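You operate a simulated robot arm through the tools that you are given. There is no shell and no other tool. Be economical: measure what you need, move in short steps, check, and stop when the job is done.

You are at the controls of a simulated robot arm. One attempt, no reset.

TASK
Put the small tall jar from the top of the steel bench on top of the blue roll there and the large tall jar on top of the black roll there.

The check looks at the end state, three seconds after you hand in, the way a careful person would. Anything else that was tipped, shoved, dropped, spilled or broken makes it a failure.

THE ROBOT
A 7-joint arm with a two-finger parallel gripper, fixed in place. Base frame: the origin is at the foot of the arm, x ahead of it, y to its left, z up; the work surface is at about z = 0. Readings come in mm, rad, newtons and seconds.
With the tool pointing down near the work surface it reaches from about 240 to 620 mm from the base axis. Its first joint turns from -1.152 to 1.152 rad. Payload 2.6 kg.
The tool frame sits at the grasp point between the pads (the TCP): z along the fingers, y along the line on which they close. The tips reach 30 mm beyond it. Largest opening 94 mm; finger width 28, thickness 10; the body of the gripper, 50 by 96 mm, starts 55 mm behind the TCP.
Orientation is that of the tool frame in the base frame, as [roll, pitch, yaw] about the fixed x, y, z axes, in that order (R = Rz(yaw) Ry(pitch) Rx(roll)). With the fingers straight down and closing along the base's y, the tool's x points along the base's -x, its y along +y and its z along -z.

THE INTERFACE
- The arm moves only by the tool drive_tool. Its argument "series" is a list of rows, each a list of 7 numbers: the shift along the tool's x, y, z in mm, then the turn, a rotation vector about the tool's x, y, z in rad, then the finger opening in mm, from 0 to 94. In form: [[tx, ty, tz, wx, wy, wz, claw], ...]. A call has 1 to 8 rows; each row is the pose to reach, as a shift and turn from the pose commanded when the call began, along the tool's axes at that moment. Rows are played at 5 a second. More than 50 mm and 0.15 rad between two rows, or a gripper value outside its range, and nothing of the call is played. Where a pose cannot be reached the arm comes as near as it can. A force on the tool above 40 N (or 10 N above the force at the start of the call, whichever is more), or a blocked arm, ends the call early, and 0.2 s more pass. The fingers move at their own pace (about 72 mm/s each) and stop on an object; they squeeze with about 26 N. The grip force told is the motor's: it shows also when the fingers shut on nothing. Time passes only in rows, and 0.2 s behind the last, so rows that repeat a pose let the fingers close. It gives the time, the measured TCP pose, the force on the tool (base axes), the opening and the grip force at its end, in the units of the frame above (readings bear some noise).
- Cameras (640 x 400 px; columns grow to the right, rows downward): "scene" is fixed at [35.3, 429.8, 568.9]; the picture's right is [-0.78, -0.62, 0.00], its down [-0.32, 0.41, -0.85] and it looks along [0.53, -0.67, -0.52] (base axes); focal length 309 px, centre (320, 200). "wrist" rides on the gripper at [-37, 0, -58] in the tool frame; the picture's right is [0.00, -1.00, 0.00], its down [0.97, 0.00, -0.24] and it looks along [0.24, 0.00, 0.97] (tool axes); focal length 218 px, centre (320, 200).
- camera(camera): a new picture of that camera. No time passes.
- locate(camera, pixels): for up to 12 pixels [column, row] of the newest picture of that camera ("zoom" is the newest enlarged one), the place [x, y, z] in the base frame of the surface seen there, good to about 2 mm. No time passes.
- close_up(camera, box): a new picture of the part [left, top, right, bottom] of that camera's present view, enlarged. No time passes.
- close_job(): hands the job in; it is judged then, once.

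Work in short steps. Measure before you move; look again where a grasp or a placing could have gone wrong, and mend it. You have 60 turns and 26 pictures in all, those below and enlarged ones among them. Open the gripper and draw the arm clear of the work before you hand the job in, unless the task says otherwise; then end with one line.

The tools are called after ">>>" by a JSON object that holds its "name" and its "arguments". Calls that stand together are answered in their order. drive_tool: Moves the arm, as the interface text tells. Its arguments: {"type":"object","properties":{"series":{"type":"array","items":{"type":"array","items":{"type":"number"}}}},"required":["series"]} The other tools are called the same way: camera (camera) takes a picture; locate (camera, pixels) gives the place of the surface under pixels of a picture; close_up (camera, box) takes an enlarged picture of a part of a camera's view; close_job () hands the job in.

At the start:

```text
time_s: 0.0
ee_pos: [330.7, -146.4, 361.9]
ee_rot: [-3.141, 0.0, 3.141]
ft_force: [0.5, 0.0, 0.8]
finger_gap: 94.1
gripper_force: 0.2
```

scene: 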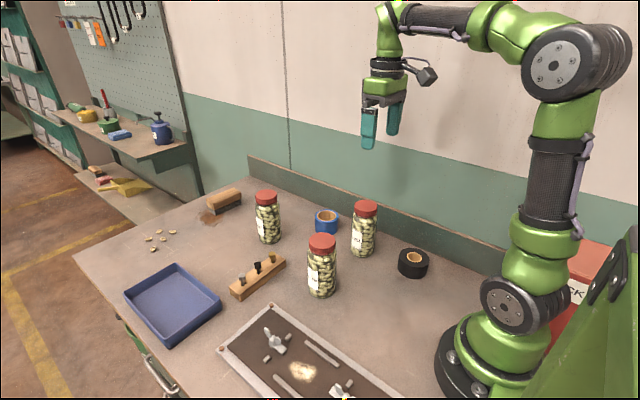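
wrist: 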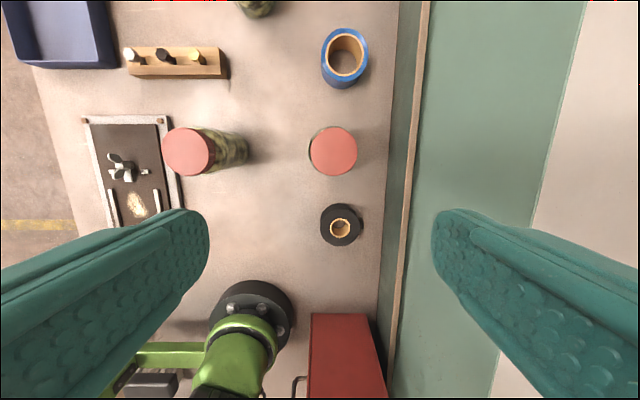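

Three jars are visible at about (267,217), (364,228) and (321,265), with the blue roll at (326,220) and the black roll at (413,263). I'll enlarge that part and measure the tops.

>>> {"name": "close_up", "arguments": {"camera": "scene", "box": [230, 170, 450, 308]}}

>>> {"name": "locate", "arguments": {"camera": "scene", "pixels": [[266, 195], [364, 206], [321, 241], [326, 214], [412, 258], [256, 195], [277, 195], [352, 206], [377, 206], [307, 241], [336, 241], [404, 268]]}}

```text
2.90 times, centred on (340, 239) of scene
```

zoom: 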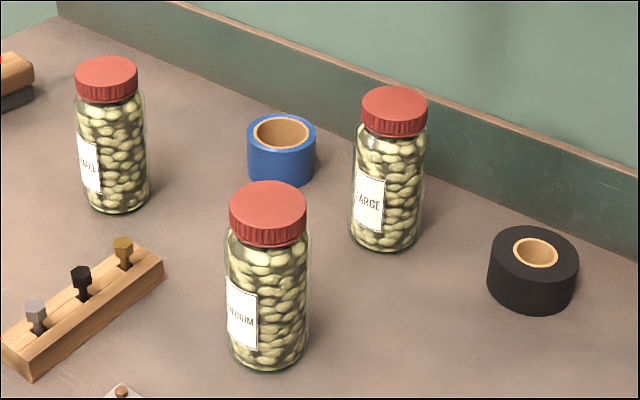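

```text
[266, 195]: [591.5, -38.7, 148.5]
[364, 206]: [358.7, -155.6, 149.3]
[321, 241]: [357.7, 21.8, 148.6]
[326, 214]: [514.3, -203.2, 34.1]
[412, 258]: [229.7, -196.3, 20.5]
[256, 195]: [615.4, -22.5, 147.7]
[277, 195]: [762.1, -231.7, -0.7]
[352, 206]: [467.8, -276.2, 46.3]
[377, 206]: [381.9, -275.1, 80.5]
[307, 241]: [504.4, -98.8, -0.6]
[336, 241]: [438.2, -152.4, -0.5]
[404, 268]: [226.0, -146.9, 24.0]
```

All three lids come out the same size and height, so only the labels tell the jars apart. I'll zoom in on the labels and rolls.

>>> {"name": "close_up", "arguments": {"camera": "scene", "box": [245, 205, 309, 245]}}

>>> {"name": "close_up", "arguments": {"camera": "scene", "box": [340, 200, 436, 260]}}

>>> {"name": "close_up", "arguments": {"camera": "scene", "box": [290, 200, 450, 300]}}

```text
10.00 times, centred on (277, 225) of scene
```

zoom: 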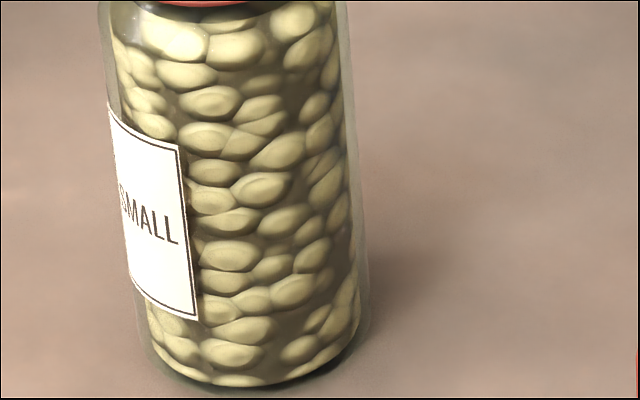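

```text
6.67 times, centred on (388, 230) of scene
```

zoom: 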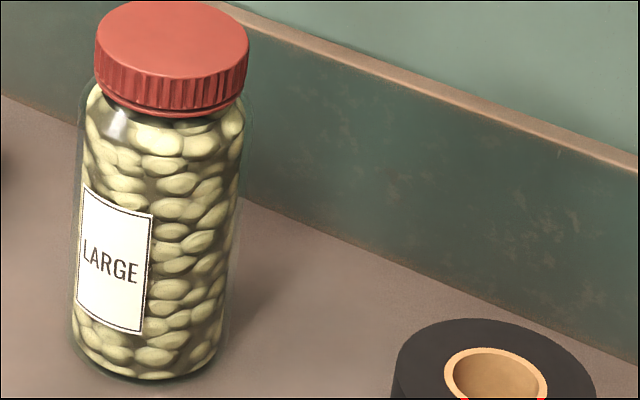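

```text
4.00 times, centred on (370, 250) of scene
```

zoom: 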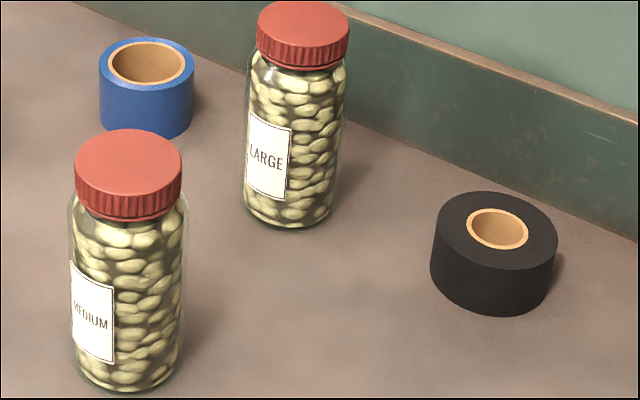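

Labels are clear: SMALL at left, LARGE at right, MEDIUM in front (leave that one). Next I'll measure the roll rims, the LARGE lid's edges and the back upstand from the last zoom.

>>> {"name": "locate", "arguments": {"camera": "zoom", "pixels": [[103, 68], [190, 68], [147, 40], [147, 89], [440, 235], [554, 240], [492, 195], [500, 282], [260, 28], [346, 32], [300, 4], [302, 50]]}}

>>> {"name": "locate", "arguments": {"camera": "scene", "pixels": [[268, 240], [258, 196], [275, 196], [266, 191], [266, 200], [267, 225], [364, 235], [400, 215], [420, 215], [440, 239], [302, 275], [445, 242]]}}

```text
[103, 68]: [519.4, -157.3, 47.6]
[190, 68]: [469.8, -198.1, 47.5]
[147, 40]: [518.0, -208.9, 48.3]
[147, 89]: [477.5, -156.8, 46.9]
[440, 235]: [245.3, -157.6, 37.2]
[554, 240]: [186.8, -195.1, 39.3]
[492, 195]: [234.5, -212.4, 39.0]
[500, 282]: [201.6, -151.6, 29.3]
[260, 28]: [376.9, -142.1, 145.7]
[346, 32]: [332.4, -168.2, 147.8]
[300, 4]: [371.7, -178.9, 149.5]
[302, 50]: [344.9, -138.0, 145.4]
```

```text
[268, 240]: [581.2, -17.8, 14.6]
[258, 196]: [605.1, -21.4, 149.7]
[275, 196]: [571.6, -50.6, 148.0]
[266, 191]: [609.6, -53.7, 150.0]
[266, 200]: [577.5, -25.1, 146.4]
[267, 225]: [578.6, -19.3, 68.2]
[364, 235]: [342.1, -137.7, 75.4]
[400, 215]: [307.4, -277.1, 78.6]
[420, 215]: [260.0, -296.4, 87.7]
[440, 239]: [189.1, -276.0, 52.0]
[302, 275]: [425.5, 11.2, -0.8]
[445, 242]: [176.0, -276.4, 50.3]
```

The LARGE jar's axis is near (356,-156), top at z 149. The black roll is near (216,-178) with its top at z 39, and the blue roll is near (496,-180) with its top at z 48. I'll move above the LARGE jar with the gripper open and check with the wrist view.

>>> {"name": "drive_tool", "arguments": {"series": [[-6, -2, 30, 0, 0, 0, 94], [-12, -5, 60, 0, 0, 0, 94], [-18, -7, 90, 0, 0, 0, 94], [-22, -8, 115, 0, 0, 0, 94], [-25.3, -9.6, 135, 0, 0, 0, 94], [-25.3, -9.6, 145, 0, 0, 0, 94], [-25.3, -9.6, 145, 0, 0, 0, 94]]}}

>>> {"name": "camera", "arguments": {"camera": "wrist"}}

>>> {"name": "locate", "arguments": {"camera": "scene", "pixels": [[570, 262], [590, 245], [570, 300]]}}

```text
time_s: 1.6
ee_pos: [356.5, -156.1, 216.3]
ee_rot: [3.141, 0.0, 3.141]
ft_force: [0.8, -0.5, -0.3]
finger_gap: 93.9
gripper_force: 0.1
```

```text
19 pictures are left
```

wrist: 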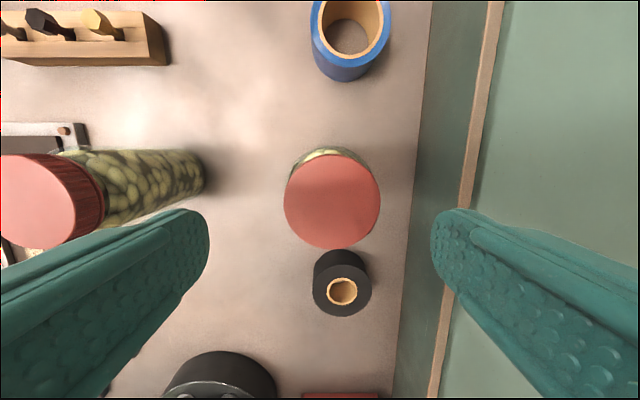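

```text
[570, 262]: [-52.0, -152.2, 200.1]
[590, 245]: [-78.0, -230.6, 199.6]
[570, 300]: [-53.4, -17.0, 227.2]
```

The lid spans columns 284–380 in the wrist view, centred about 12 px right of the finger midline. I'll measure it directly along with the rolls.

>>> {"name": "locate", "arguments": {"camera": "wrist", "pixels": [[287, 203], [377, 203], [332, 158], [332, 245], [332, 202], [316, 290], [368, 290], [342, 316], [342, 290], [314, 15], [386, 15], [350, 55]]}}

```text
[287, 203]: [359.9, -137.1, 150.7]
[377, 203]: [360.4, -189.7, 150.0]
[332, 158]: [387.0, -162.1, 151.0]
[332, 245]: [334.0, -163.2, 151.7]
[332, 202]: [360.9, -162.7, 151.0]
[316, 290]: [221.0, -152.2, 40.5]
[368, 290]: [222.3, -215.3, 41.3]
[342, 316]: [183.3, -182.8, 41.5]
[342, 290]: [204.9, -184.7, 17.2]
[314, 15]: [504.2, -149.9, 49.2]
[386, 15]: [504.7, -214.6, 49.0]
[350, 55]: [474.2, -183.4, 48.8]
```

The wrist measurement puts the lid centre at (360.5,-163), top at z 151. I'll shift there and descend to TCP z≈107 so the palm clears the lid by about 11 mm.

>>> {"name": "drive_tool", "arguments": {"series": [[-4.5, -7, 10, 0, 0, 0, 94], [-4.5, -7, 30, 0, 0, 0, 94], [-4.5, -7, 50, 0, 0, 0, 94], [-4.5, -7, 70, 0, 0, 0, 94], [-4.5, -7, 90, 0, 0, 0, 94], [-4.5, -7, 102, 0, 0, 0, 94], [-4.5, -7, 110, 0, 0, 0, 94], [-4.5, -7, 110, 0, 0, 0, 94]]}}

>>> {"name": "camera", "arguments": {"camera": "wrist"}}

```text
time_s: 3.4
ee_pos: [359.9, -163.4, 106.9]
ee_rot: [3.14, -0.001, 3.141]
ft_force: [0.3, 0.1, 0.4]
finger_gap: 94.1
gripper_force: 0.1
```

```text
18 pictures are left
```

wrist: 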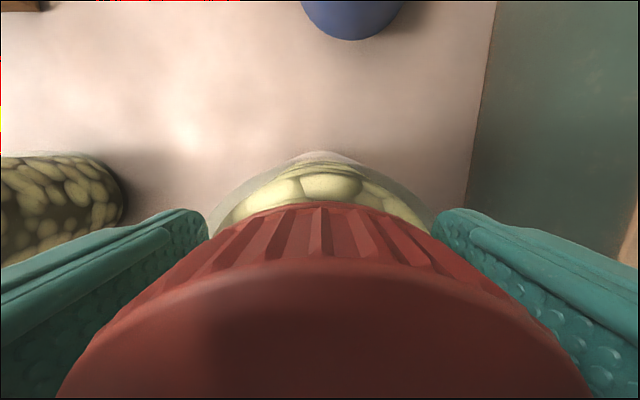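

The jar is centred between the fingers (apex near column 322). I'll close the fingers slowly in steps.

>>> {"name": "drive_tool", "arguments": {"series": [[0, 0, 0, 0, 0, 0, 80], [0, 0, 0, 0, 0, 0, 70], [0, 0, 0, 0, 0, 0, 64], [0, 0, 0, 0, 0, 0, 58], [0, 0, 0, 0, 0, 0, 50], [0, 0, 0, 0, 0, 0, 40], [0, 0, 0, 0, 0, 0, 40]]}}

```text
time_s: 5.0
ee_pos: [360.3, -161.4, 106.2]
ee_rot: [-3.141, 0.0, 3.141]
ft_force: [1.0, -1.1, 0.5]
finger_gap: 68.3
gripper_force: 25.6
```

Gripped at 68 mm width with full force. Lifting gently to give clearance above the black roll.

>>> {"name": "drive_tool", "arguments": {"series": [[0, 0, -6, 0, 0, 0, 30], [0, 0, -15, 0, 0, 0, 30], [0, 0, -28, 0, 0, 0, 30], [0, 0, -42, 0, 0, 0, 30], [0, 0, -56, 0, 0, 0, 30], [0, 0, -68, 0, 0, 0, 30], [0, 0, -75, 0, 0, 0, 30], [0, 0, -75, 0, 0, 0, 30]]}}

>>> {"name": "close_up", "arguments": {"camera": "scene", "box": [280, 120, 488, 300]}}

```text
time_s: 6.8
ee_pos: [359.8, -162.8, 181.2]
ee_rot: [3.141, 0.0, -3.14]
ft_force: [-0.2, 0.0, -3.4]
finger_gap: 67.9
gripper_force: 26.4
```

```text
2.22 times, centred on (384, 210) of scene
```

zoom: 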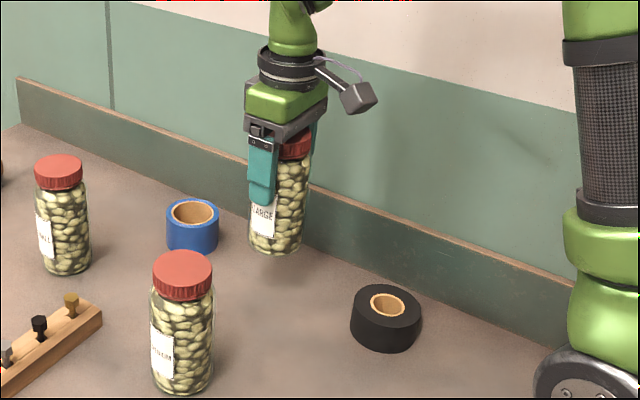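

Jar held upright, base around z 75. I'll refine the black roll centre from this zoom (its top ellipse is around (388,307), core ring around (388,304)).

>>> {"name": "locate", "arguments": {"camera": "zoom", "pixels": [[353, 312], [419, 314], [386, 287], [380, 332], [400, 332], [365, 295], [410, 295], [371, 303], [406, 304], [388, 294], [388, 317], [360, 300]]}}

```text
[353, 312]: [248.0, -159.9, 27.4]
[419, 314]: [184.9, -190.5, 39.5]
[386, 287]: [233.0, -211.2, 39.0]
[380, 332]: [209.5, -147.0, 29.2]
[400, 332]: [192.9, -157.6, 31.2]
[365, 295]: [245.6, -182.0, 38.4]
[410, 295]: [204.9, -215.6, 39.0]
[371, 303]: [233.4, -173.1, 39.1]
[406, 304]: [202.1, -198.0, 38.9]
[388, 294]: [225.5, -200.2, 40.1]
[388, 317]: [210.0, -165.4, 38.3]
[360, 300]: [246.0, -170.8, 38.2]
```

The black roll centre is consistently about (218,-183.5), top z 39. I'll carry the jar over at the present height.

>>> {"name": "drive_tool", "arguments": {"series": [[12, -2, 0, 0, 0, 0, 30], [34, -5, 0, 0, 0, 0, 30], [58, -8, 0, 0, 0, 0, 30], [84, -12, 0, 0, 0, 0, 30], [108, -15, 0, 0, 0, 0, 30], [128, -18, 0, 0, 0, 0, 30], [142.5, -20.5, 0, 0, 0, 0, 30], [142.5, -20.5, 0, 0, 0, 0, 30]]}}

>>> {"name": "close_up", "arguments": {"camera": "scene", "box": [320, 140, 528, 300]}}

```text
time_s: 8.6
ee_pos: [217.5, -183.1, 180.9]
ee_rot: [3.141, 0.0, -3.141]
ft_force: [-0.3, -0.6, -3.6]
finger_gap: 68.1
gripper_force: 25.8
```

```text
2.50 times, centred on (424, 220) of scene
```

zoom: 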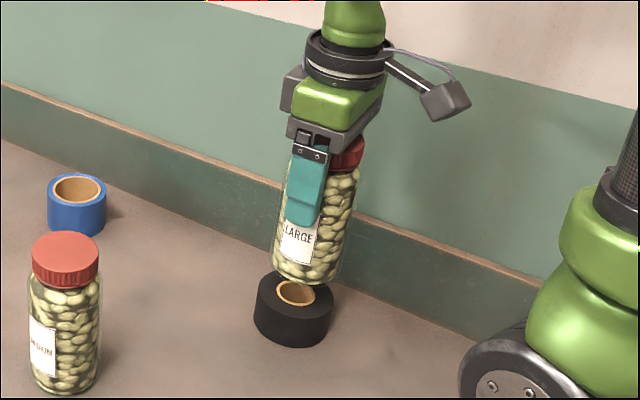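

The jar hangs upright over the roll, base about 35 mm above it. I'll lower it slowly to just above expected contact.

>>> {"name": "drive_tool", "arguments": {"series": [[0, 0, 6, 0, 0, 0, 30], [0, 0, 12, 0, 0, 0, 30], [0, 0, 18, 0, 0, 0, 30], [0, 0, 23, 0, 0, 0, 30], [0, 0, 27, 0, 0, 0, 30], [0, 0, 30, 0, 0, 0, 30], [0, 0, 30, 0, 0, 0, 30]]}}

>>> {"name": "close_up", "arguments": {"camera": "scene", "box": [368, 190, 464, 290]}}

```text
time_s: 10.2
ee_pos: [217.8, -182.1, 151.5]
ee_rot: [-3.141, 0.001, -3.141]
ft_force: [0.0, 0.9, -2.8]
finger_gap: 67.8
gripper_force: 26.0
```

```text
4.00 times, centred on (416, 240) of scene
```

zoom: 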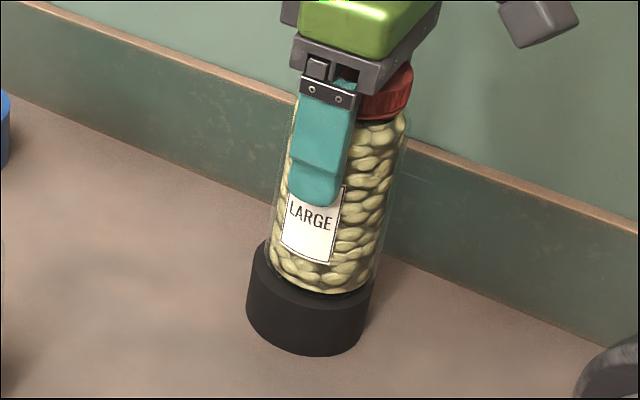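

Jar base is within about 2–3 mm of the roll centre, still roughly 5 mm above it. Lowering in 1 mm steps until contact.

>>> {"name": "drive_tool", "arguments": {"series": [[-1, 1, 1, 0, 0, 0, 30], [-1, 1, 2, 0, 0, 0, 30], [-1, 1, 3, 0, 0, 0, 30], [-1, 1, 4, 0, 0, 0, 30], [-1, 1, 4.5, 0, 0, 0, 30], [-1, 1, 4.5, 0, 0, 0, 30]]}}

```text
time_s: 11.6
ee_pos: [219.4, -181.6, 146.9]
ee_rot: [-3.141, 0.001, -3.141]
ft_force: [0.2, 0.3, -2.6]
finger_gap: 67.9
gripper_force: 26.1
```

Still carrying most of the weight (-2.6 N). I'll continue in half-millimetre steps.

>>> {"name": "drive_tool", "arguments": {"series": [[0, 0, 0.5, 0, 0, 0, 30], [0, 0, 1, 0, 0, 0, 30], [0, 0, 1, 0, 0, 0, 30]]}}

>>> {"name": "drive_tool", "arguments": {"series": [[0, 0, 0.5, 0, 0, 0, 30], [0, 0, 0.5, 0, 0, 0, 30]]}}

```text
time_s: 12.4
ee_pos: [218.8, -181.8, 146.9]
ee_rot: [-3.141, 0.001, 3.14]
ft_force: [-5.9, 2.8, 17.4]
finger_gap: 68.0
gripper_force: 25.8
```

```text
time_s: 13.0
ee_pos: [219.2, -181.5, 146.3]
ee_rot: [-3.14, 0.004, -3.141]
ft_force: [-5.7, 2.0, 28.2]
finger_gap: 68.1
gripper_force: 26.0
```

Firm contact (28 N). I'll back off 1 mm to relieve it, then check the force.

>>> {"name": "drive_tool", "arguments": {"series": [[0, 0, -0.6, 0, 0, 0, 30], [0, 0, -1.1, 0, 0, 0, 30], [0, 0, -1.1, 0, 0, 0, 30]]}}

```text
time_s: 13.8
ee_pos: [219.1, -181.7, 146.8]
ee_rot: [-3.14, 0.0, -3.138]
ft_force: [4.6, -3.8, 3.4]
finger_gap: 68.1
gripper_force: 26.0
```

Contact is now light (3.4 N). Opening gradually.

>>> {"name": "drive_tool", "arguments": {"series": [[0, 0, 0, 0, 0, 0, 68], [0, 0, 0, 0, 0, 0, 70], [0, 0, 0, 0, 0, 0, 74], [0, 0, 0, 0, 0, 0, 82], [0, 0, 0, 0, 0, 0, 94], [0, 0, 0, 0, 0, 0, 94]]}}

>>> {"name": "close_up", "arguments": {"camera": "scene", "box": [336, 190, 496, 290]}}

```text
time_s: 15.2
ee_pos: [218.5, -180.7, 146.3]
ee_rot: [-3.14, 0.001, 3.14]
ft_force: [0.9, -0.3, 0.5]
finger_gap: 94.0
gripper_force: 0.0
```

```text
4.00 times, centred on (416, 240) of scene
```

zoom: 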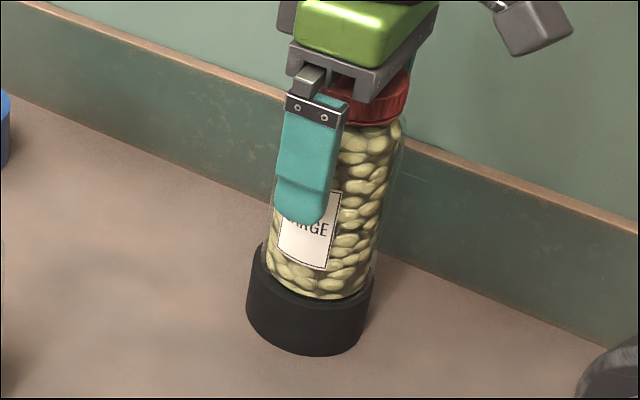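

The LARGE jar stands upright and well centred on the black roll. I'll rise straight up with the gripper open.

>>> {"name": "drive_tool", "arguments": {"series": [[0, 0, -8, 0, 0, 0, 94], [0, 0, -22, 0, 0, 0, 94], [0, 0, -42, 0, 0, 0, 94], [0, 0, -65, 0, 0, 0, 94], [0, 0, -90, 0, 0, 0, 94], [0, 0, -115, 0, 0, 0, 94], [0, 0, -135, 0, 0, 0, 94], [0, 0, -135, 0, 0, 0, 94]]}}

>>> {"name": "camera", "arguments": {"camera": "scene"}}

```text
time_s: 17.0
ee_pos: [218.3, -181.4, 281.1]
ee_rot: [-3.141, 0.001, -3.141]
ft_force: [0.0, -0.1, 0.0]
finger_gap: 94.2
gripper_force: 0.1
```

```text
13 pictures are left
```

scene: 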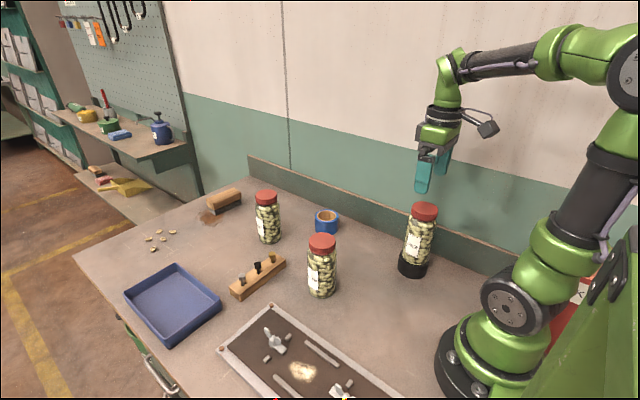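

Everything is in place. Now moving toward the SMALL jar (about (592,-41)) at safe height, in two stages.

>>> {"name": "drive_tool", "arguments": {"series": [[-12, 5, 0, 0, 0, 0, 94], [-36, 14, 0, 0, 0, 0, 94], [-65, 26, 0, 0, 0, 0, 94], [-95, 38, 0, 0, 0, 0, 94], [-125, 50, 0, 0, 0, 0, 94], [-155, 63, 0, 0, 0, 0, 94], [-180, 73, 0, 0, 0, 0, 94], [-200, 81, 0, 0, 0, 0, 94]]}}

>>> {"name": "drive_tool", "arguments": {"series": [[-20, 8, 0, 0, 0, 0, 94], [-45, 18, 6, 0, 0, 0, 94], [-72, 29, 14, 0, 0, 0, 94], [-100, 40, 22, 0, 0, 0, 94], [-125, 50, 30, 0, 0, 0, 94], [-145, 58, 36, 0, 0, 0, 94], [-157, 60, 40, 0, 0, 0, 94], [-157, 60, 40, 0, 0, 0, 94]]}}

>>> {"name": "camera", "arguments": {"camera": "wrist"}}

```text
time_s: 18.8
ee_pos: [419.4, -100.4, 280.6]
ee_rot: [-3.141, -0.002, 3.14]
ft_force: [-1.4, 0.7, 0.0]
finger_gap: 93.8
gripper_force: 0.0
```

```text
time_s: 20.6
ee_pos: [576.0, -41.5, 240.9]
ee_rot: [3.141, 0.002, 3.141]
ft_force: [0.2, 0.8, -0.1]
finger_gap: 94.4
gripper_force: 0.0
```

```text
12 pictures are left
```

wrist: 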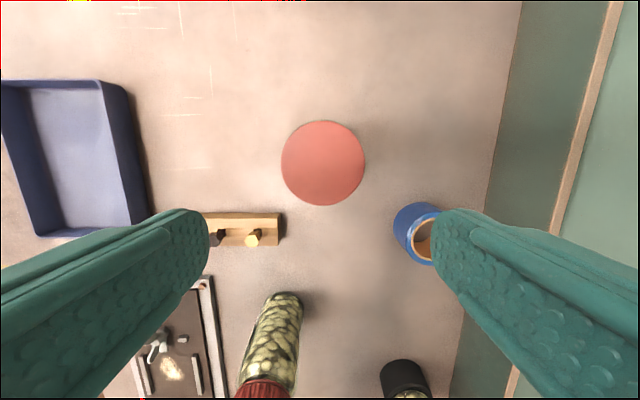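

The small jar's lid spans columns 281–365, rows 120–206. Measuring it and the visible part of the blue roll.

>>> {"name": "locate", "arguments": {"camera": "wrist", "pixels": [[284, 163], [362, 163], [323, 124], [323, 202], [323, 163], [415, 240], [428, 208], [412, 232]]}}

```text
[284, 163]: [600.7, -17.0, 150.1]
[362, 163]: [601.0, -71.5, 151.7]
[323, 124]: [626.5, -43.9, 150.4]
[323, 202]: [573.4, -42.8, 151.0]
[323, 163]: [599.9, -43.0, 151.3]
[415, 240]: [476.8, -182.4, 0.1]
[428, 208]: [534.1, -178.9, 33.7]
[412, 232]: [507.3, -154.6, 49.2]
```

Lid centre (600.3,-43.7). I'll shift over it and descend to z≈107 in slow rows.

>>> {"name": "drive_tool", "arguments": {"series": [[-10, -1, 5, 0, 0, 0, 94], [-20, -2, 12, 0, 0, 0, 94], [-24.3, -2.2, 30, 0, 0, 0, 94], [-24.3, -2.2, 55, 0, 0, 0, 94], [-24.3, -2.2, 80, 0, 0, 0, 94], [-24.3, -2.2, 105, 0, 0, 0, 94], [-24.3, -2.2, 125, 0, 0, 0, 94], [-24.3, -2.2, 135, 0, 0, 0, 94]]}}

>>> {"name": "camera", "arguments": {"camera": "wrist"}}

```text
time_s: 22.4
ee_pos: [611.8, -43.9, 108.3]
ee_rot: [3.141, -0.001, -3.14]
ft_force: [0.4, -1.0, -0.1]
finger_gap: 94.0
gripper_force: 0.1
out of reach, approached as far as the arm can: row 1, 2, 3, 4, 6, 7, 8
```

```text
11 pictures are left
```

wrist: 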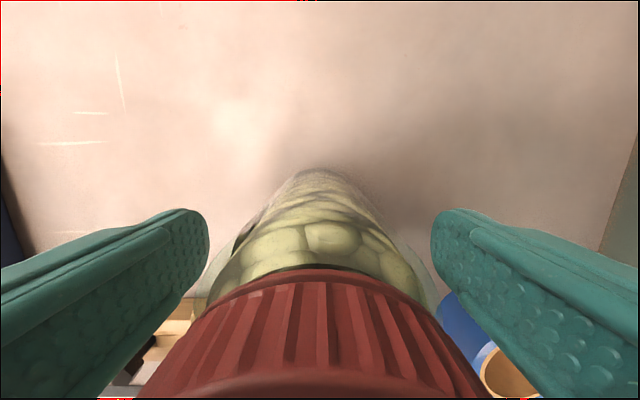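

The arm ended at x 611.8 instead of 600.3 (reach limit), with no contact. The jar is between the fingers, so moving along x is free; I'll step back toward x 600.

>>> {"name": "drive_tool", "arguments": {"series": [[3, 0, 0, 0, 0, 0, 94], [6, 0, 0, 0, 0, 0, 94], [6, 0, 0, 0, 0, 0, 94]]}}

```text
time_s: 23.2
ee_pos: [611.7, -43.5, 107.0]
ee_rot: [3.141, -0.001, 3.141]
ft_force: [-0.1, -0.4, 0.5]
finger_gap: 93.7
gripper_force: 0.0
out of reach, approached as far as the arm can: row 1, 2, 3
```

No change; the solver seems stuck near full stretch. Trying a larger shift back plus a small rise.

>>> {"name": "drive_tool", "arguments": {"series": [[6, 0, 0, 0, 0, 0, 94], [12, 0, 0, 0, 0, 0, 94], [18, 0, 0, 0, 0, 0, 94], [18, 0, 0, 0, 0, 0, 94]]}}

```text
time_s: 24.2
ee_pos: [611.1, -43.2, 108.0]
ee_rot: [-3.141, -0.001, -3.141]
ft_force: [-0.6, 0.7, 0.3]
finger_gap: 94.1
gripper_force: 0.1
out of reach, approached as far as the arm can: row 1, 2, 3, 4
```

Still no response; I'll look at the arm in the scene view before moving further.

>>> {"name": "camera", "arguments": {"camera": "scene"}}

```text
10 pictures are left
```

scene: 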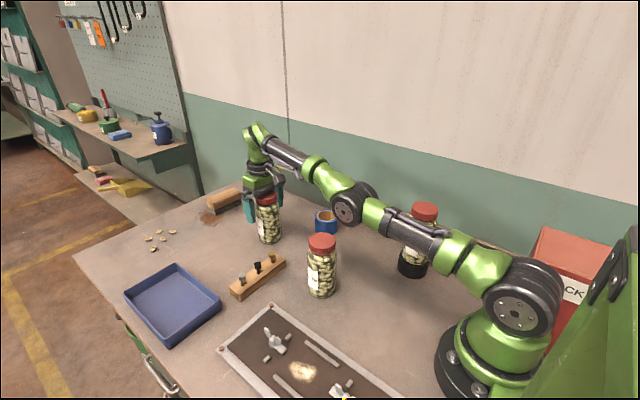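

The arm has switched to a low-elbow posture passing near the MEDIUM jar. I'll look closely at clearances before doing anything.

>>> {"name": "close_up", "arguments": {"camera": "scene", "box": [230, 110, 486, 270]}}

>>> {"name": "locate", "arguments": {"camera": "scene", "pixels": [[347, 207], [347, 222], [320, 180], [380, 215], [425, 238], [470, 262], [321, 241], [425, 211], [267, 200], [515, 312], [410, 268], [285, 152]]}}

```text
2.50 times, centred on (358, 190) of scene
```

zoom: 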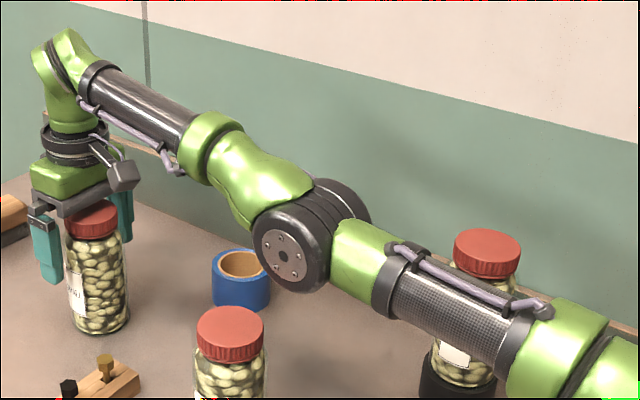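

```text
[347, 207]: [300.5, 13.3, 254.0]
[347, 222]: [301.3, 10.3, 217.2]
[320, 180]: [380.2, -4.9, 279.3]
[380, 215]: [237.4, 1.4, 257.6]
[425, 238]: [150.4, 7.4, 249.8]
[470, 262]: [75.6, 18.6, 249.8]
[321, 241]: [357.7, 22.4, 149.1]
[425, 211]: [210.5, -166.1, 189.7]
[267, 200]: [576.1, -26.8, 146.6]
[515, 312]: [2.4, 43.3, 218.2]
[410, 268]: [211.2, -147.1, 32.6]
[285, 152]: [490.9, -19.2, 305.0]
```

Findings: all jars are undisturbed and the elbow's underside (z≈205) clears the MEDIUM jar (149). The forearm slopes up about 15°, so the elbow has gone past straight and is at its limit, which blocks pulling back. I'll rise straight up first with the fingers open.

>>> {"name": "drive_tool", "arguments": {"series": [[0, 0, -15, 0, 0, 0, 94], [0, 0, -35, 0, 0, 0, 94], [0, 0, -55, 0, 0, 0, 94], [0, 0, -75, 0, 0, 0, 94], [0, 0, -95, 0, 0, 0, 94], [0, 0, -115, 0, 0, 0, 94], [0, 0, -135, 0, 0, 0, 94]]}}

```text
time_s: 25.8
ee_pos: [583.9, -45.6, 222.8]
ee_rot: [-3.141, -0.002, -3.141]
ft_force: [0.3, 0.2, 0.0]
finger_gap: 94.1
gripper_force: 0.1
out of reach, approached as far as the arm can: row 2, 3, 4, 5, 6, 7
```

Clear of the jar (tips at z≈193). Now going higher and inward to get the elbow out of its stop.

>>> {"name": "drive_tool", "arguments": {"series": [[0, 0, -20, 0, 0, 0, 94], [0, 0, -40, 0, 0, 0, 94], [0, 0, -60, 0, 0, 0, 94], [0, 0, -80, 0, 0, 0, 94], [20, 0, -100, 0, 0, 0, 94], [40, 0, -110, 0, 0, 0, 94], [60, 0, -120, 0, 0, 0, 94], [80, 0, -120, 0, 0, 0, 94]]}}

>>> {"name": "camera", "arguments": {"camera": "scene"}}

```text
time_s: 27.6
ee_pos: [503.1, -47.1, 342.9]
ee_rot: [-3.14, -0.001, -3.141]
ft_force: [0.0, 0.3, -0.3]
finger_gap: 94.0
gripper_force: 0.0
out of reach, approached as far as the arm can: row 1, 2, 3, 4, 5, 6
```

```text
8 pictures are left
```

scene: 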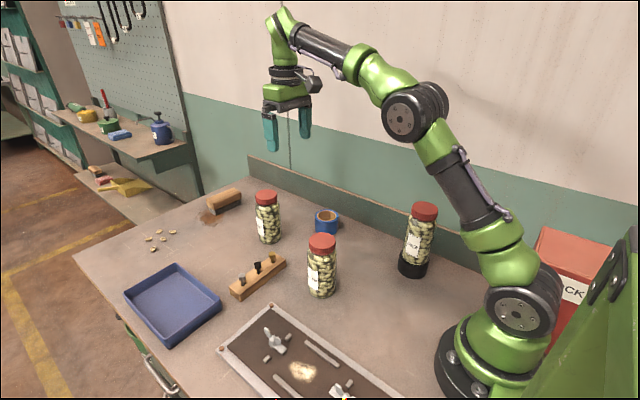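

The elbow is back up and nothing was disturbed. I'll check the bit holder's height along the low approach path, then descend inward of the jar and move outward at low height.

>>> {"name": "locate", "arguments": {"camera": "scene", "pixels": [[242, 277], [258, 265], [273, 256], [283, 261], [233, 288], [325, 212], [216, 295], [180, 266], [266, 197]]}}

>>> {"name": "drive_tool", "arguments": {"series": [[-5, 2, 25, 0, 0, 0, 94], [-10, 3, 50, 0, 0, 0, 94], [-15, 3, 75, 0, 0, 0, 94], [-20, 3, 100, 0, 0, 0, 94], [-25, 3, 120, 0, 0, 0, 94], [-30, 3, 135, 0, 0, 0, 94], [-35, 3, 140, 0, 0, 0, 94], [-35, 3, 140, 0, 0, 0, 94]]}}

```text
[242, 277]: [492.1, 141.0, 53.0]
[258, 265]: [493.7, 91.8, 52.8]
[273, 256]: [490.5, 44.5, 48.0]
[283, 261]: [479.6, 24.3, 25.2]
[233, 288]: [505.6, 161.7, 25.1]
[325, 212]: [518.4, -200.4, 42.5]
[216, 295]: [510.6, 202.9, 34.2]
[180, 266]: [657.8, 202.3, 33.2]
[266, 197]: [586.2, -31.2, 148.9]
```

```text
time_s: 29.4
ee_pos: [539.0, -43.5, 202.0]
ee_rot: [-3.141, 0.0, 3.141]
ft_force: [-0.2, -0.2, -0.7]
finger_gap: 93.8
gripper_force: 0.0
```

Reached as commanded; the holder is low (z<55) and clear. Descending to z≈107 here, inward of the jar.

>>> {"name": "drive_tool", "arguments": {"series": [[0, 0, 18, 0, 0, 0, 94], [0, 0, 38, 0, 0, 0, 94], [0, 0, 58, 0, 0, 0, 94], [0, 0, 76, 0, 0, 0, 94], [0, 0, 90, 0, 0, 0, 94], [0, 0, 94, 0, 0, 0, 94], [0, 0, 94, 0, 0, 0, 94]]}}

>>> {"name": "drive_tool", "arguments": {"series": [[-5, 0, 0, 0, 0, 0, 94], [-13, 0, 0, 0, 0, 0, 94], [-21, 0, 0, 0, 0, 0, 94], [-29, 0, 0, 0, 0, 0, 94], [-37, 0, 0, 0, 0, 0, 94], [-44, 0, 0, 0, 0, 0, 94], [-50, 0, 0, 0, 0, 0, 94], [-50, 0, 0, 0, 0, 0, 94]]}}

```text
time_s: 31.0
ee_pos: [538.7, -44.3, 109.3]
ee_rot: [-3.141, 0.0, 3.141]
ft_force: [-0.1, -0.2, -0.3]
finger_gap: 93.9
gripper_force: 0.1
```

```text
time_s: 32.8
ee_pos: [588.3, -44.7, 108.3]
ee_rot: [-3.141, 0.001, -3.141]
ft_force: [-0.1, -0.6, 0.7]
finger_gap: 94.0
gripper_force: 0.0
```

Tracking well. Another 8 mm outward, then a wrist check.

>>> {"name": "drive_tool", "arguments": {"series": [[-4, 0, 0, 0, 0, 0, 94], [-8, 0, 0, 0, 0, 0, 94], [-8, 0, 0, 0, 0, 0, 94]]}}

>>> {"name": "camera", "arguments": {"camera": "wrist"}}

```text
time_s: 33.6
ee_pos: [596.2, -44.0, 108.2]
ee_rot: [-3.141, 0.0, 3.142]
ft_force: [0.3, 0.5, 0.3]
finger_gap: 93.8
gripper_force: 0.0
```

```text
7 pictures are left
```

wrist: 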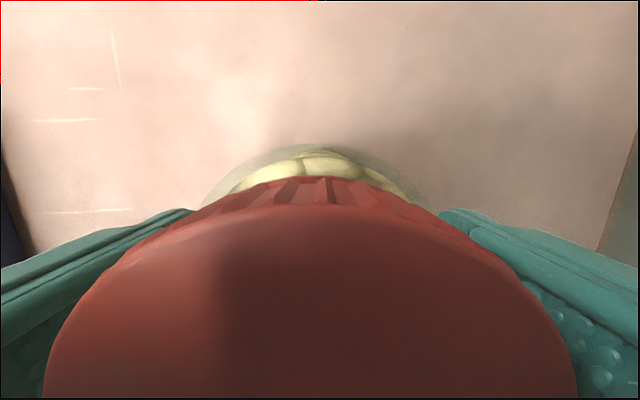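

The jar sits centred between the fingers and about 4 mm ahead of the TCP, fine for the pads. Closing gradually.

>>> {"name": "drive_tool", "arguments": {"series": [[0, 0, 0, 0, 0, 0, 80], [0, 0, 0, 0, 0, 0, 72], [0, 0, 0, 0, 0, 0, 66], [0, 0, 0, 0, 0, 0, 60], [0, 0, 0, 0, 0, 0, 50], [0, 0, 0, 0, 0, 0, 40], [0, 0, 0, 0, 0, 0, 40]]}}

```text
time_s: 35.2
ee_pos: [595.9, -44.2, 107.2]
ee_rot: [-3.141, 0.001, -3.141]
ft_force: [0.8, 2.6, 0.4]
finger_gap: 69.3
gripper_force: 26.0
```

Gripped (69 mm, 26 N). I'll lift slightly, then rise while drawing inward to stay away from the reach limit.

>>> {"name": "drive_tool", "arguments": {"series": [[0, 0, -4, 0, 0, 0, 30], [0, 0, -10, 0, 0, 0, 30], [4, 0, -18, 0, 0, 0, 30], [12, 0, -30, 0, 0, 0, 30], [24, 0, -44, 0, 0, 0, 30], [36, 0, -58, 0, 0, 0, 30], [46, 0, -70, 0, 0, 0, 30], [50, 0, -75, 0, 0, 0, 30]]}}

>>> {"name": "close_up", "arguments": {"camera": "scene", "box": [220, 100, 380, 250]}}

```text
time_s: 37.0
ee_pos: [546.2, -42.6, 183.4]
ee_rot: [-3.14, 0.0, -3.139]
ft_force: [-0.1, 0.2, -3.1]
finger_gap: 69.4
gripper_force: 25.3
```

```text
2.67 times, centred on (300, 175) of scene
```

zoom: 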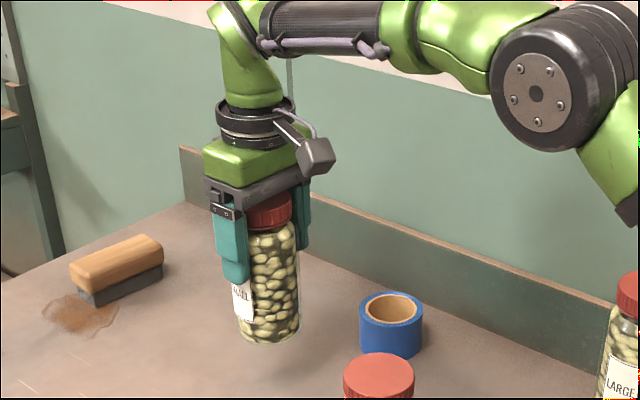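

The jar is held upright with its base at about z 76. I'll measure the blue roll's core and sides in this zoom (ring centred near (391,308)).

>>> {"name": "locate", "arguments": {"camera": "zoom", "pixels": [[362, 309], [420, 309], [391, 292], [391, 326], [375, 295], [408, 295], [374, 324], [408, 324], [376, 335], [391, 340], [406, 335], [418, 325]]}}

```text
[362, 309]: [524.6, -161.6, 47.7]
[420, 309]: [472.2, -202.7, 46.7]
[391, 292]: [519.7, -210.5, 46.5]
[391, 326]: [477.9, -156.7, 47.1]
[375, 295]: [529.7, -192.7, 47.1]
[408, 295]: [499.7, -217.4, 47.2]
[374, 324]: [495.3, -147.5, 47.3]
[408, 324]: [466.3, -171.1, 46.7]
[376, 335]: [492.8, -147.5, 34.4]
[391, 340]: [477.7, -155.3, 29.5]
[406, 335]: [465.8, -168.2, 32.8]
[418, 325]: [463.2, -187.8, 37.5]
```

Blue roll centre ≈ (498,-183), top z 47–48. The jar sits about 4 mm ahead of the TCP, so the TCP target is (494,-183). Carrying over at present height.

>>> {"name": "drive_tool", "arguments": {"series": [[5, -13, 0, 0, 0, 0, 30], [13, -35, 0, 0, 0, 0, 30], [22, -59, 0, 0, 0, 0, 30], [31, -83, 0, 0, 0, 0, 30], [40, -106, 0, 0, 0, 0, 30], [47, -126, 0, 0, 0, 0, 30], [52.3, -139.3, 0, 0, 0, 0, 30], [52.3, -139.3, 0, 0, 0, 0, 30]]}}

>>> {"name": "drive_tool", "arguments": {"series": [[0, 0, 5, 0, 0, 0, 30], [0, 0, 10, 0, 0, 0, 30], [0, 0, 15, 0, 0, 0, 30], [0, 0, 19, 0, 0, 0, 30], [0, 0, 21, 0, 0, 0, 30], [0, 0, 21, 0, 0, 0, 30]]}}

>>> {"name": "close_up", "arguments": {"camera": "scene", "box": [270, 160, 382, 240]}}

```text
time_s: 38.8
ee_pos: [493.7, -184.1, 184.4]
ee_rot: [-3.141, -0.001, 3.14]
ft_force: [0.2, -0.5, -2.8]
finger_gap: 69.6
gripper_force: 26.3
```

```text
time_s: 40.2
ee_pos: [494.0, -183.6, 162.2]
ee_rot: [-3.141, -0.001, -3.141]
ft_force: [-0.3, 0.0, -2.8]
finger_gap: 69.5
gripper_force: 26.3
```

```text
5.00 times, centred on (326, 200) of scene
```

zoom: 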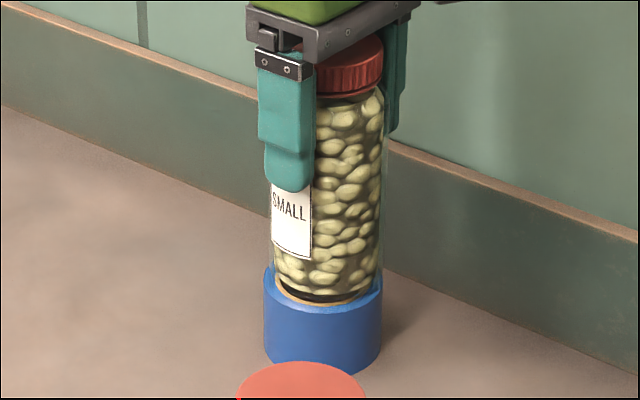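

Jar base (cols 272–381) sits over the roll (264–383), within about 2 mm of centre, roughly 6 mm above it. Lowering in small steps.

>>> {"name": "drive_tool", "arguments": {"series": [[-1, 1, 1, 0, 0, 0, 30], [-1, 1, 2, 0, 0, 0, 30], [-1, 1, 3, 0, 0, 0, 30], [-1, 1, 4, 0, 0, 0, 30], [-1, 1, 5, 0, 0, 0, 30], [-1, 1, 5, 0, 0, 0, 30]]}}

>>> {"name": "drive_tool", "arguments": {"series": [[0, 0, 0.5, 0, 0, 0, 30], [0, 0, 1, 0, 0, 0, 30], [0, 0, 1, 0, 0, 0, 30]]}}

```text
time_s: 41.6
ee_pos: [495.7, -182.6, 156.5]
ee_rot: [-3.141, -0.001, -3.141]
ft_force: [-0.2, -0.2, -3.5]
finger_gap: 69.2
gripper_force: 26.2
```

```text
time_s: 42.4
ee_pos: [495.0, -183.1, 156.6]
ee_rot: [-3.141, 0.0, -3.139]
ft_force: [-0.6, 0.2, -2.3]
finger_gap: 69.5
gripper_force: 26.3
```

Still hanging free (-2.3 N); continuing in half-millimetre steps.

>>> {"name": "drive_tool", "arguments": {"series": [[0, 0, 0.5, 0, 0, 0, 30], [0, 0, 0.8, 0, 0, 0, 30], [0, 0, 0.8, 0, 0, 0, 30]]}}

```text
time_s: 43.2
ee_pos: [495.4, -182.5, 156.5]
ee_rot: [3.141, 0.0, -3.142]
ft_force: [-1.2, -0.1, 4.8]
finger_gap: 69.1
gripper_force: 25.6
```

Light contact reached (+4.8 N). Releasing gradually.

>>> {"name": "drive_tool", "arguments": {"series": [[0, 0, 0, 0, 0, 0, 69], [0, 0, 0, 0, 0, 0, 71], [0, 0, 0, 0, 0, 0, 75], [0, 0, 0, 0, 0, 0, 83], [0, 0, 0, 0, 0, 0, 94], [0, 0, 0, 0, 0, 0, 94]]}}

>>> {"name": "close_up", "arguments": {"camera": "scene", "box": [270, 160, 382, 240]}}

```text
time_s: 44.6
ee_pos: [494.5, -181.5, 154.9]
ee_rot: [-3.14, 0.0, 3.141]
ft_force: [0.2, 0.5, 0.3]
finger_gap: 94.0
gripper_force: 0.1
```

```text
5.00 times, centred on (326, 200) of scene
```

zoom: 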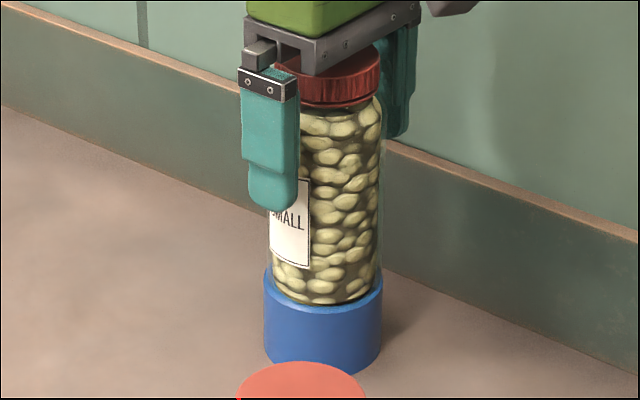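

The SMALL jar stands upright on the blue roll. Rising straight up until the tips clear the lid, then drawing in.

>>> {"name": "drive_tool", "arguments": {"series": [[0, 0, -8, 0, 0, 0, 94], [0, 0, -22, 0, 0, 0, 94], [0, 0, -40, 0, 0, 0, 94], [0, 0, -58, 0, 0, 0, 94], [0, 0, -76, 0, 0, 0, 94], [0, 0, -92, 0, 0, 0, 94], [0, 0, -100, 0, 0, 0, 94], [0, 0, -100, 0, 0, 0, 94]]}}

>>> {"name": "drive_tool", "arguments": {"series": [[10, 5, -10, 0, 0, 0, 94], [30, 15, -25, 0, 0, 0, 94], [50, 28, -45, 0, 0, 0, 94], [75, 40, -60, 0, 0, 0, 94], [95, 50, -75, 0, 0, 0, 94], [110, 55, -85, 0, 0, 0, 94], [110, 55, -85, 0, 0, 0, 94]]}}

>>> {"name": "camera", "arguments": {"camera": "scene"}}

```text
time_s: 46.4
ee_pos: [494.4, -182.4, 256.2]
ee_rot: [3.141, 0.0, -3.14]
ft_force: [0.3, -0.5, -0.8]
finger_gap: 93.7
gripper_force: 0.1
```

```text
time_s: 48.0
ee_pos: [385.6, -125.5, 341.4]
ee_rot: [3.141, 0.002, 3.141]
ft_force: [0.2, 1.3, 0.1]
finger_gap: 94.2
gripper_force: 0.0
```

```text
3 pictures are left
```

scene: 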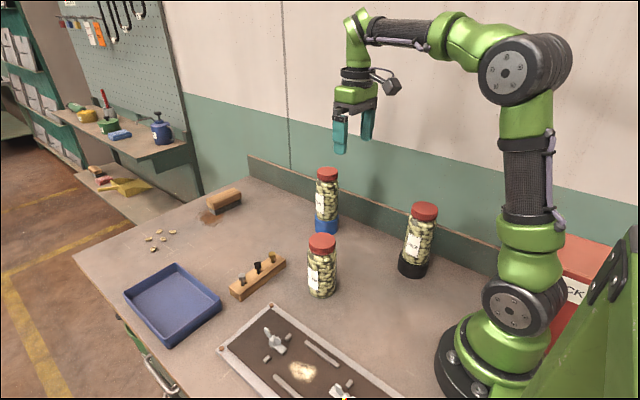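

Both jars stand upright on their rolls, everything else is where it was, and the arm is clear with the gripper open. Handing in.

>>> {"name": "close_job", "arguments": {}}

```text
The job is handed in.
```

The jar labelled SMALL is upright on the blue roll and the one labelled LARGE is upright on the black roll; nothing else was disturbed, and the job is handed in.
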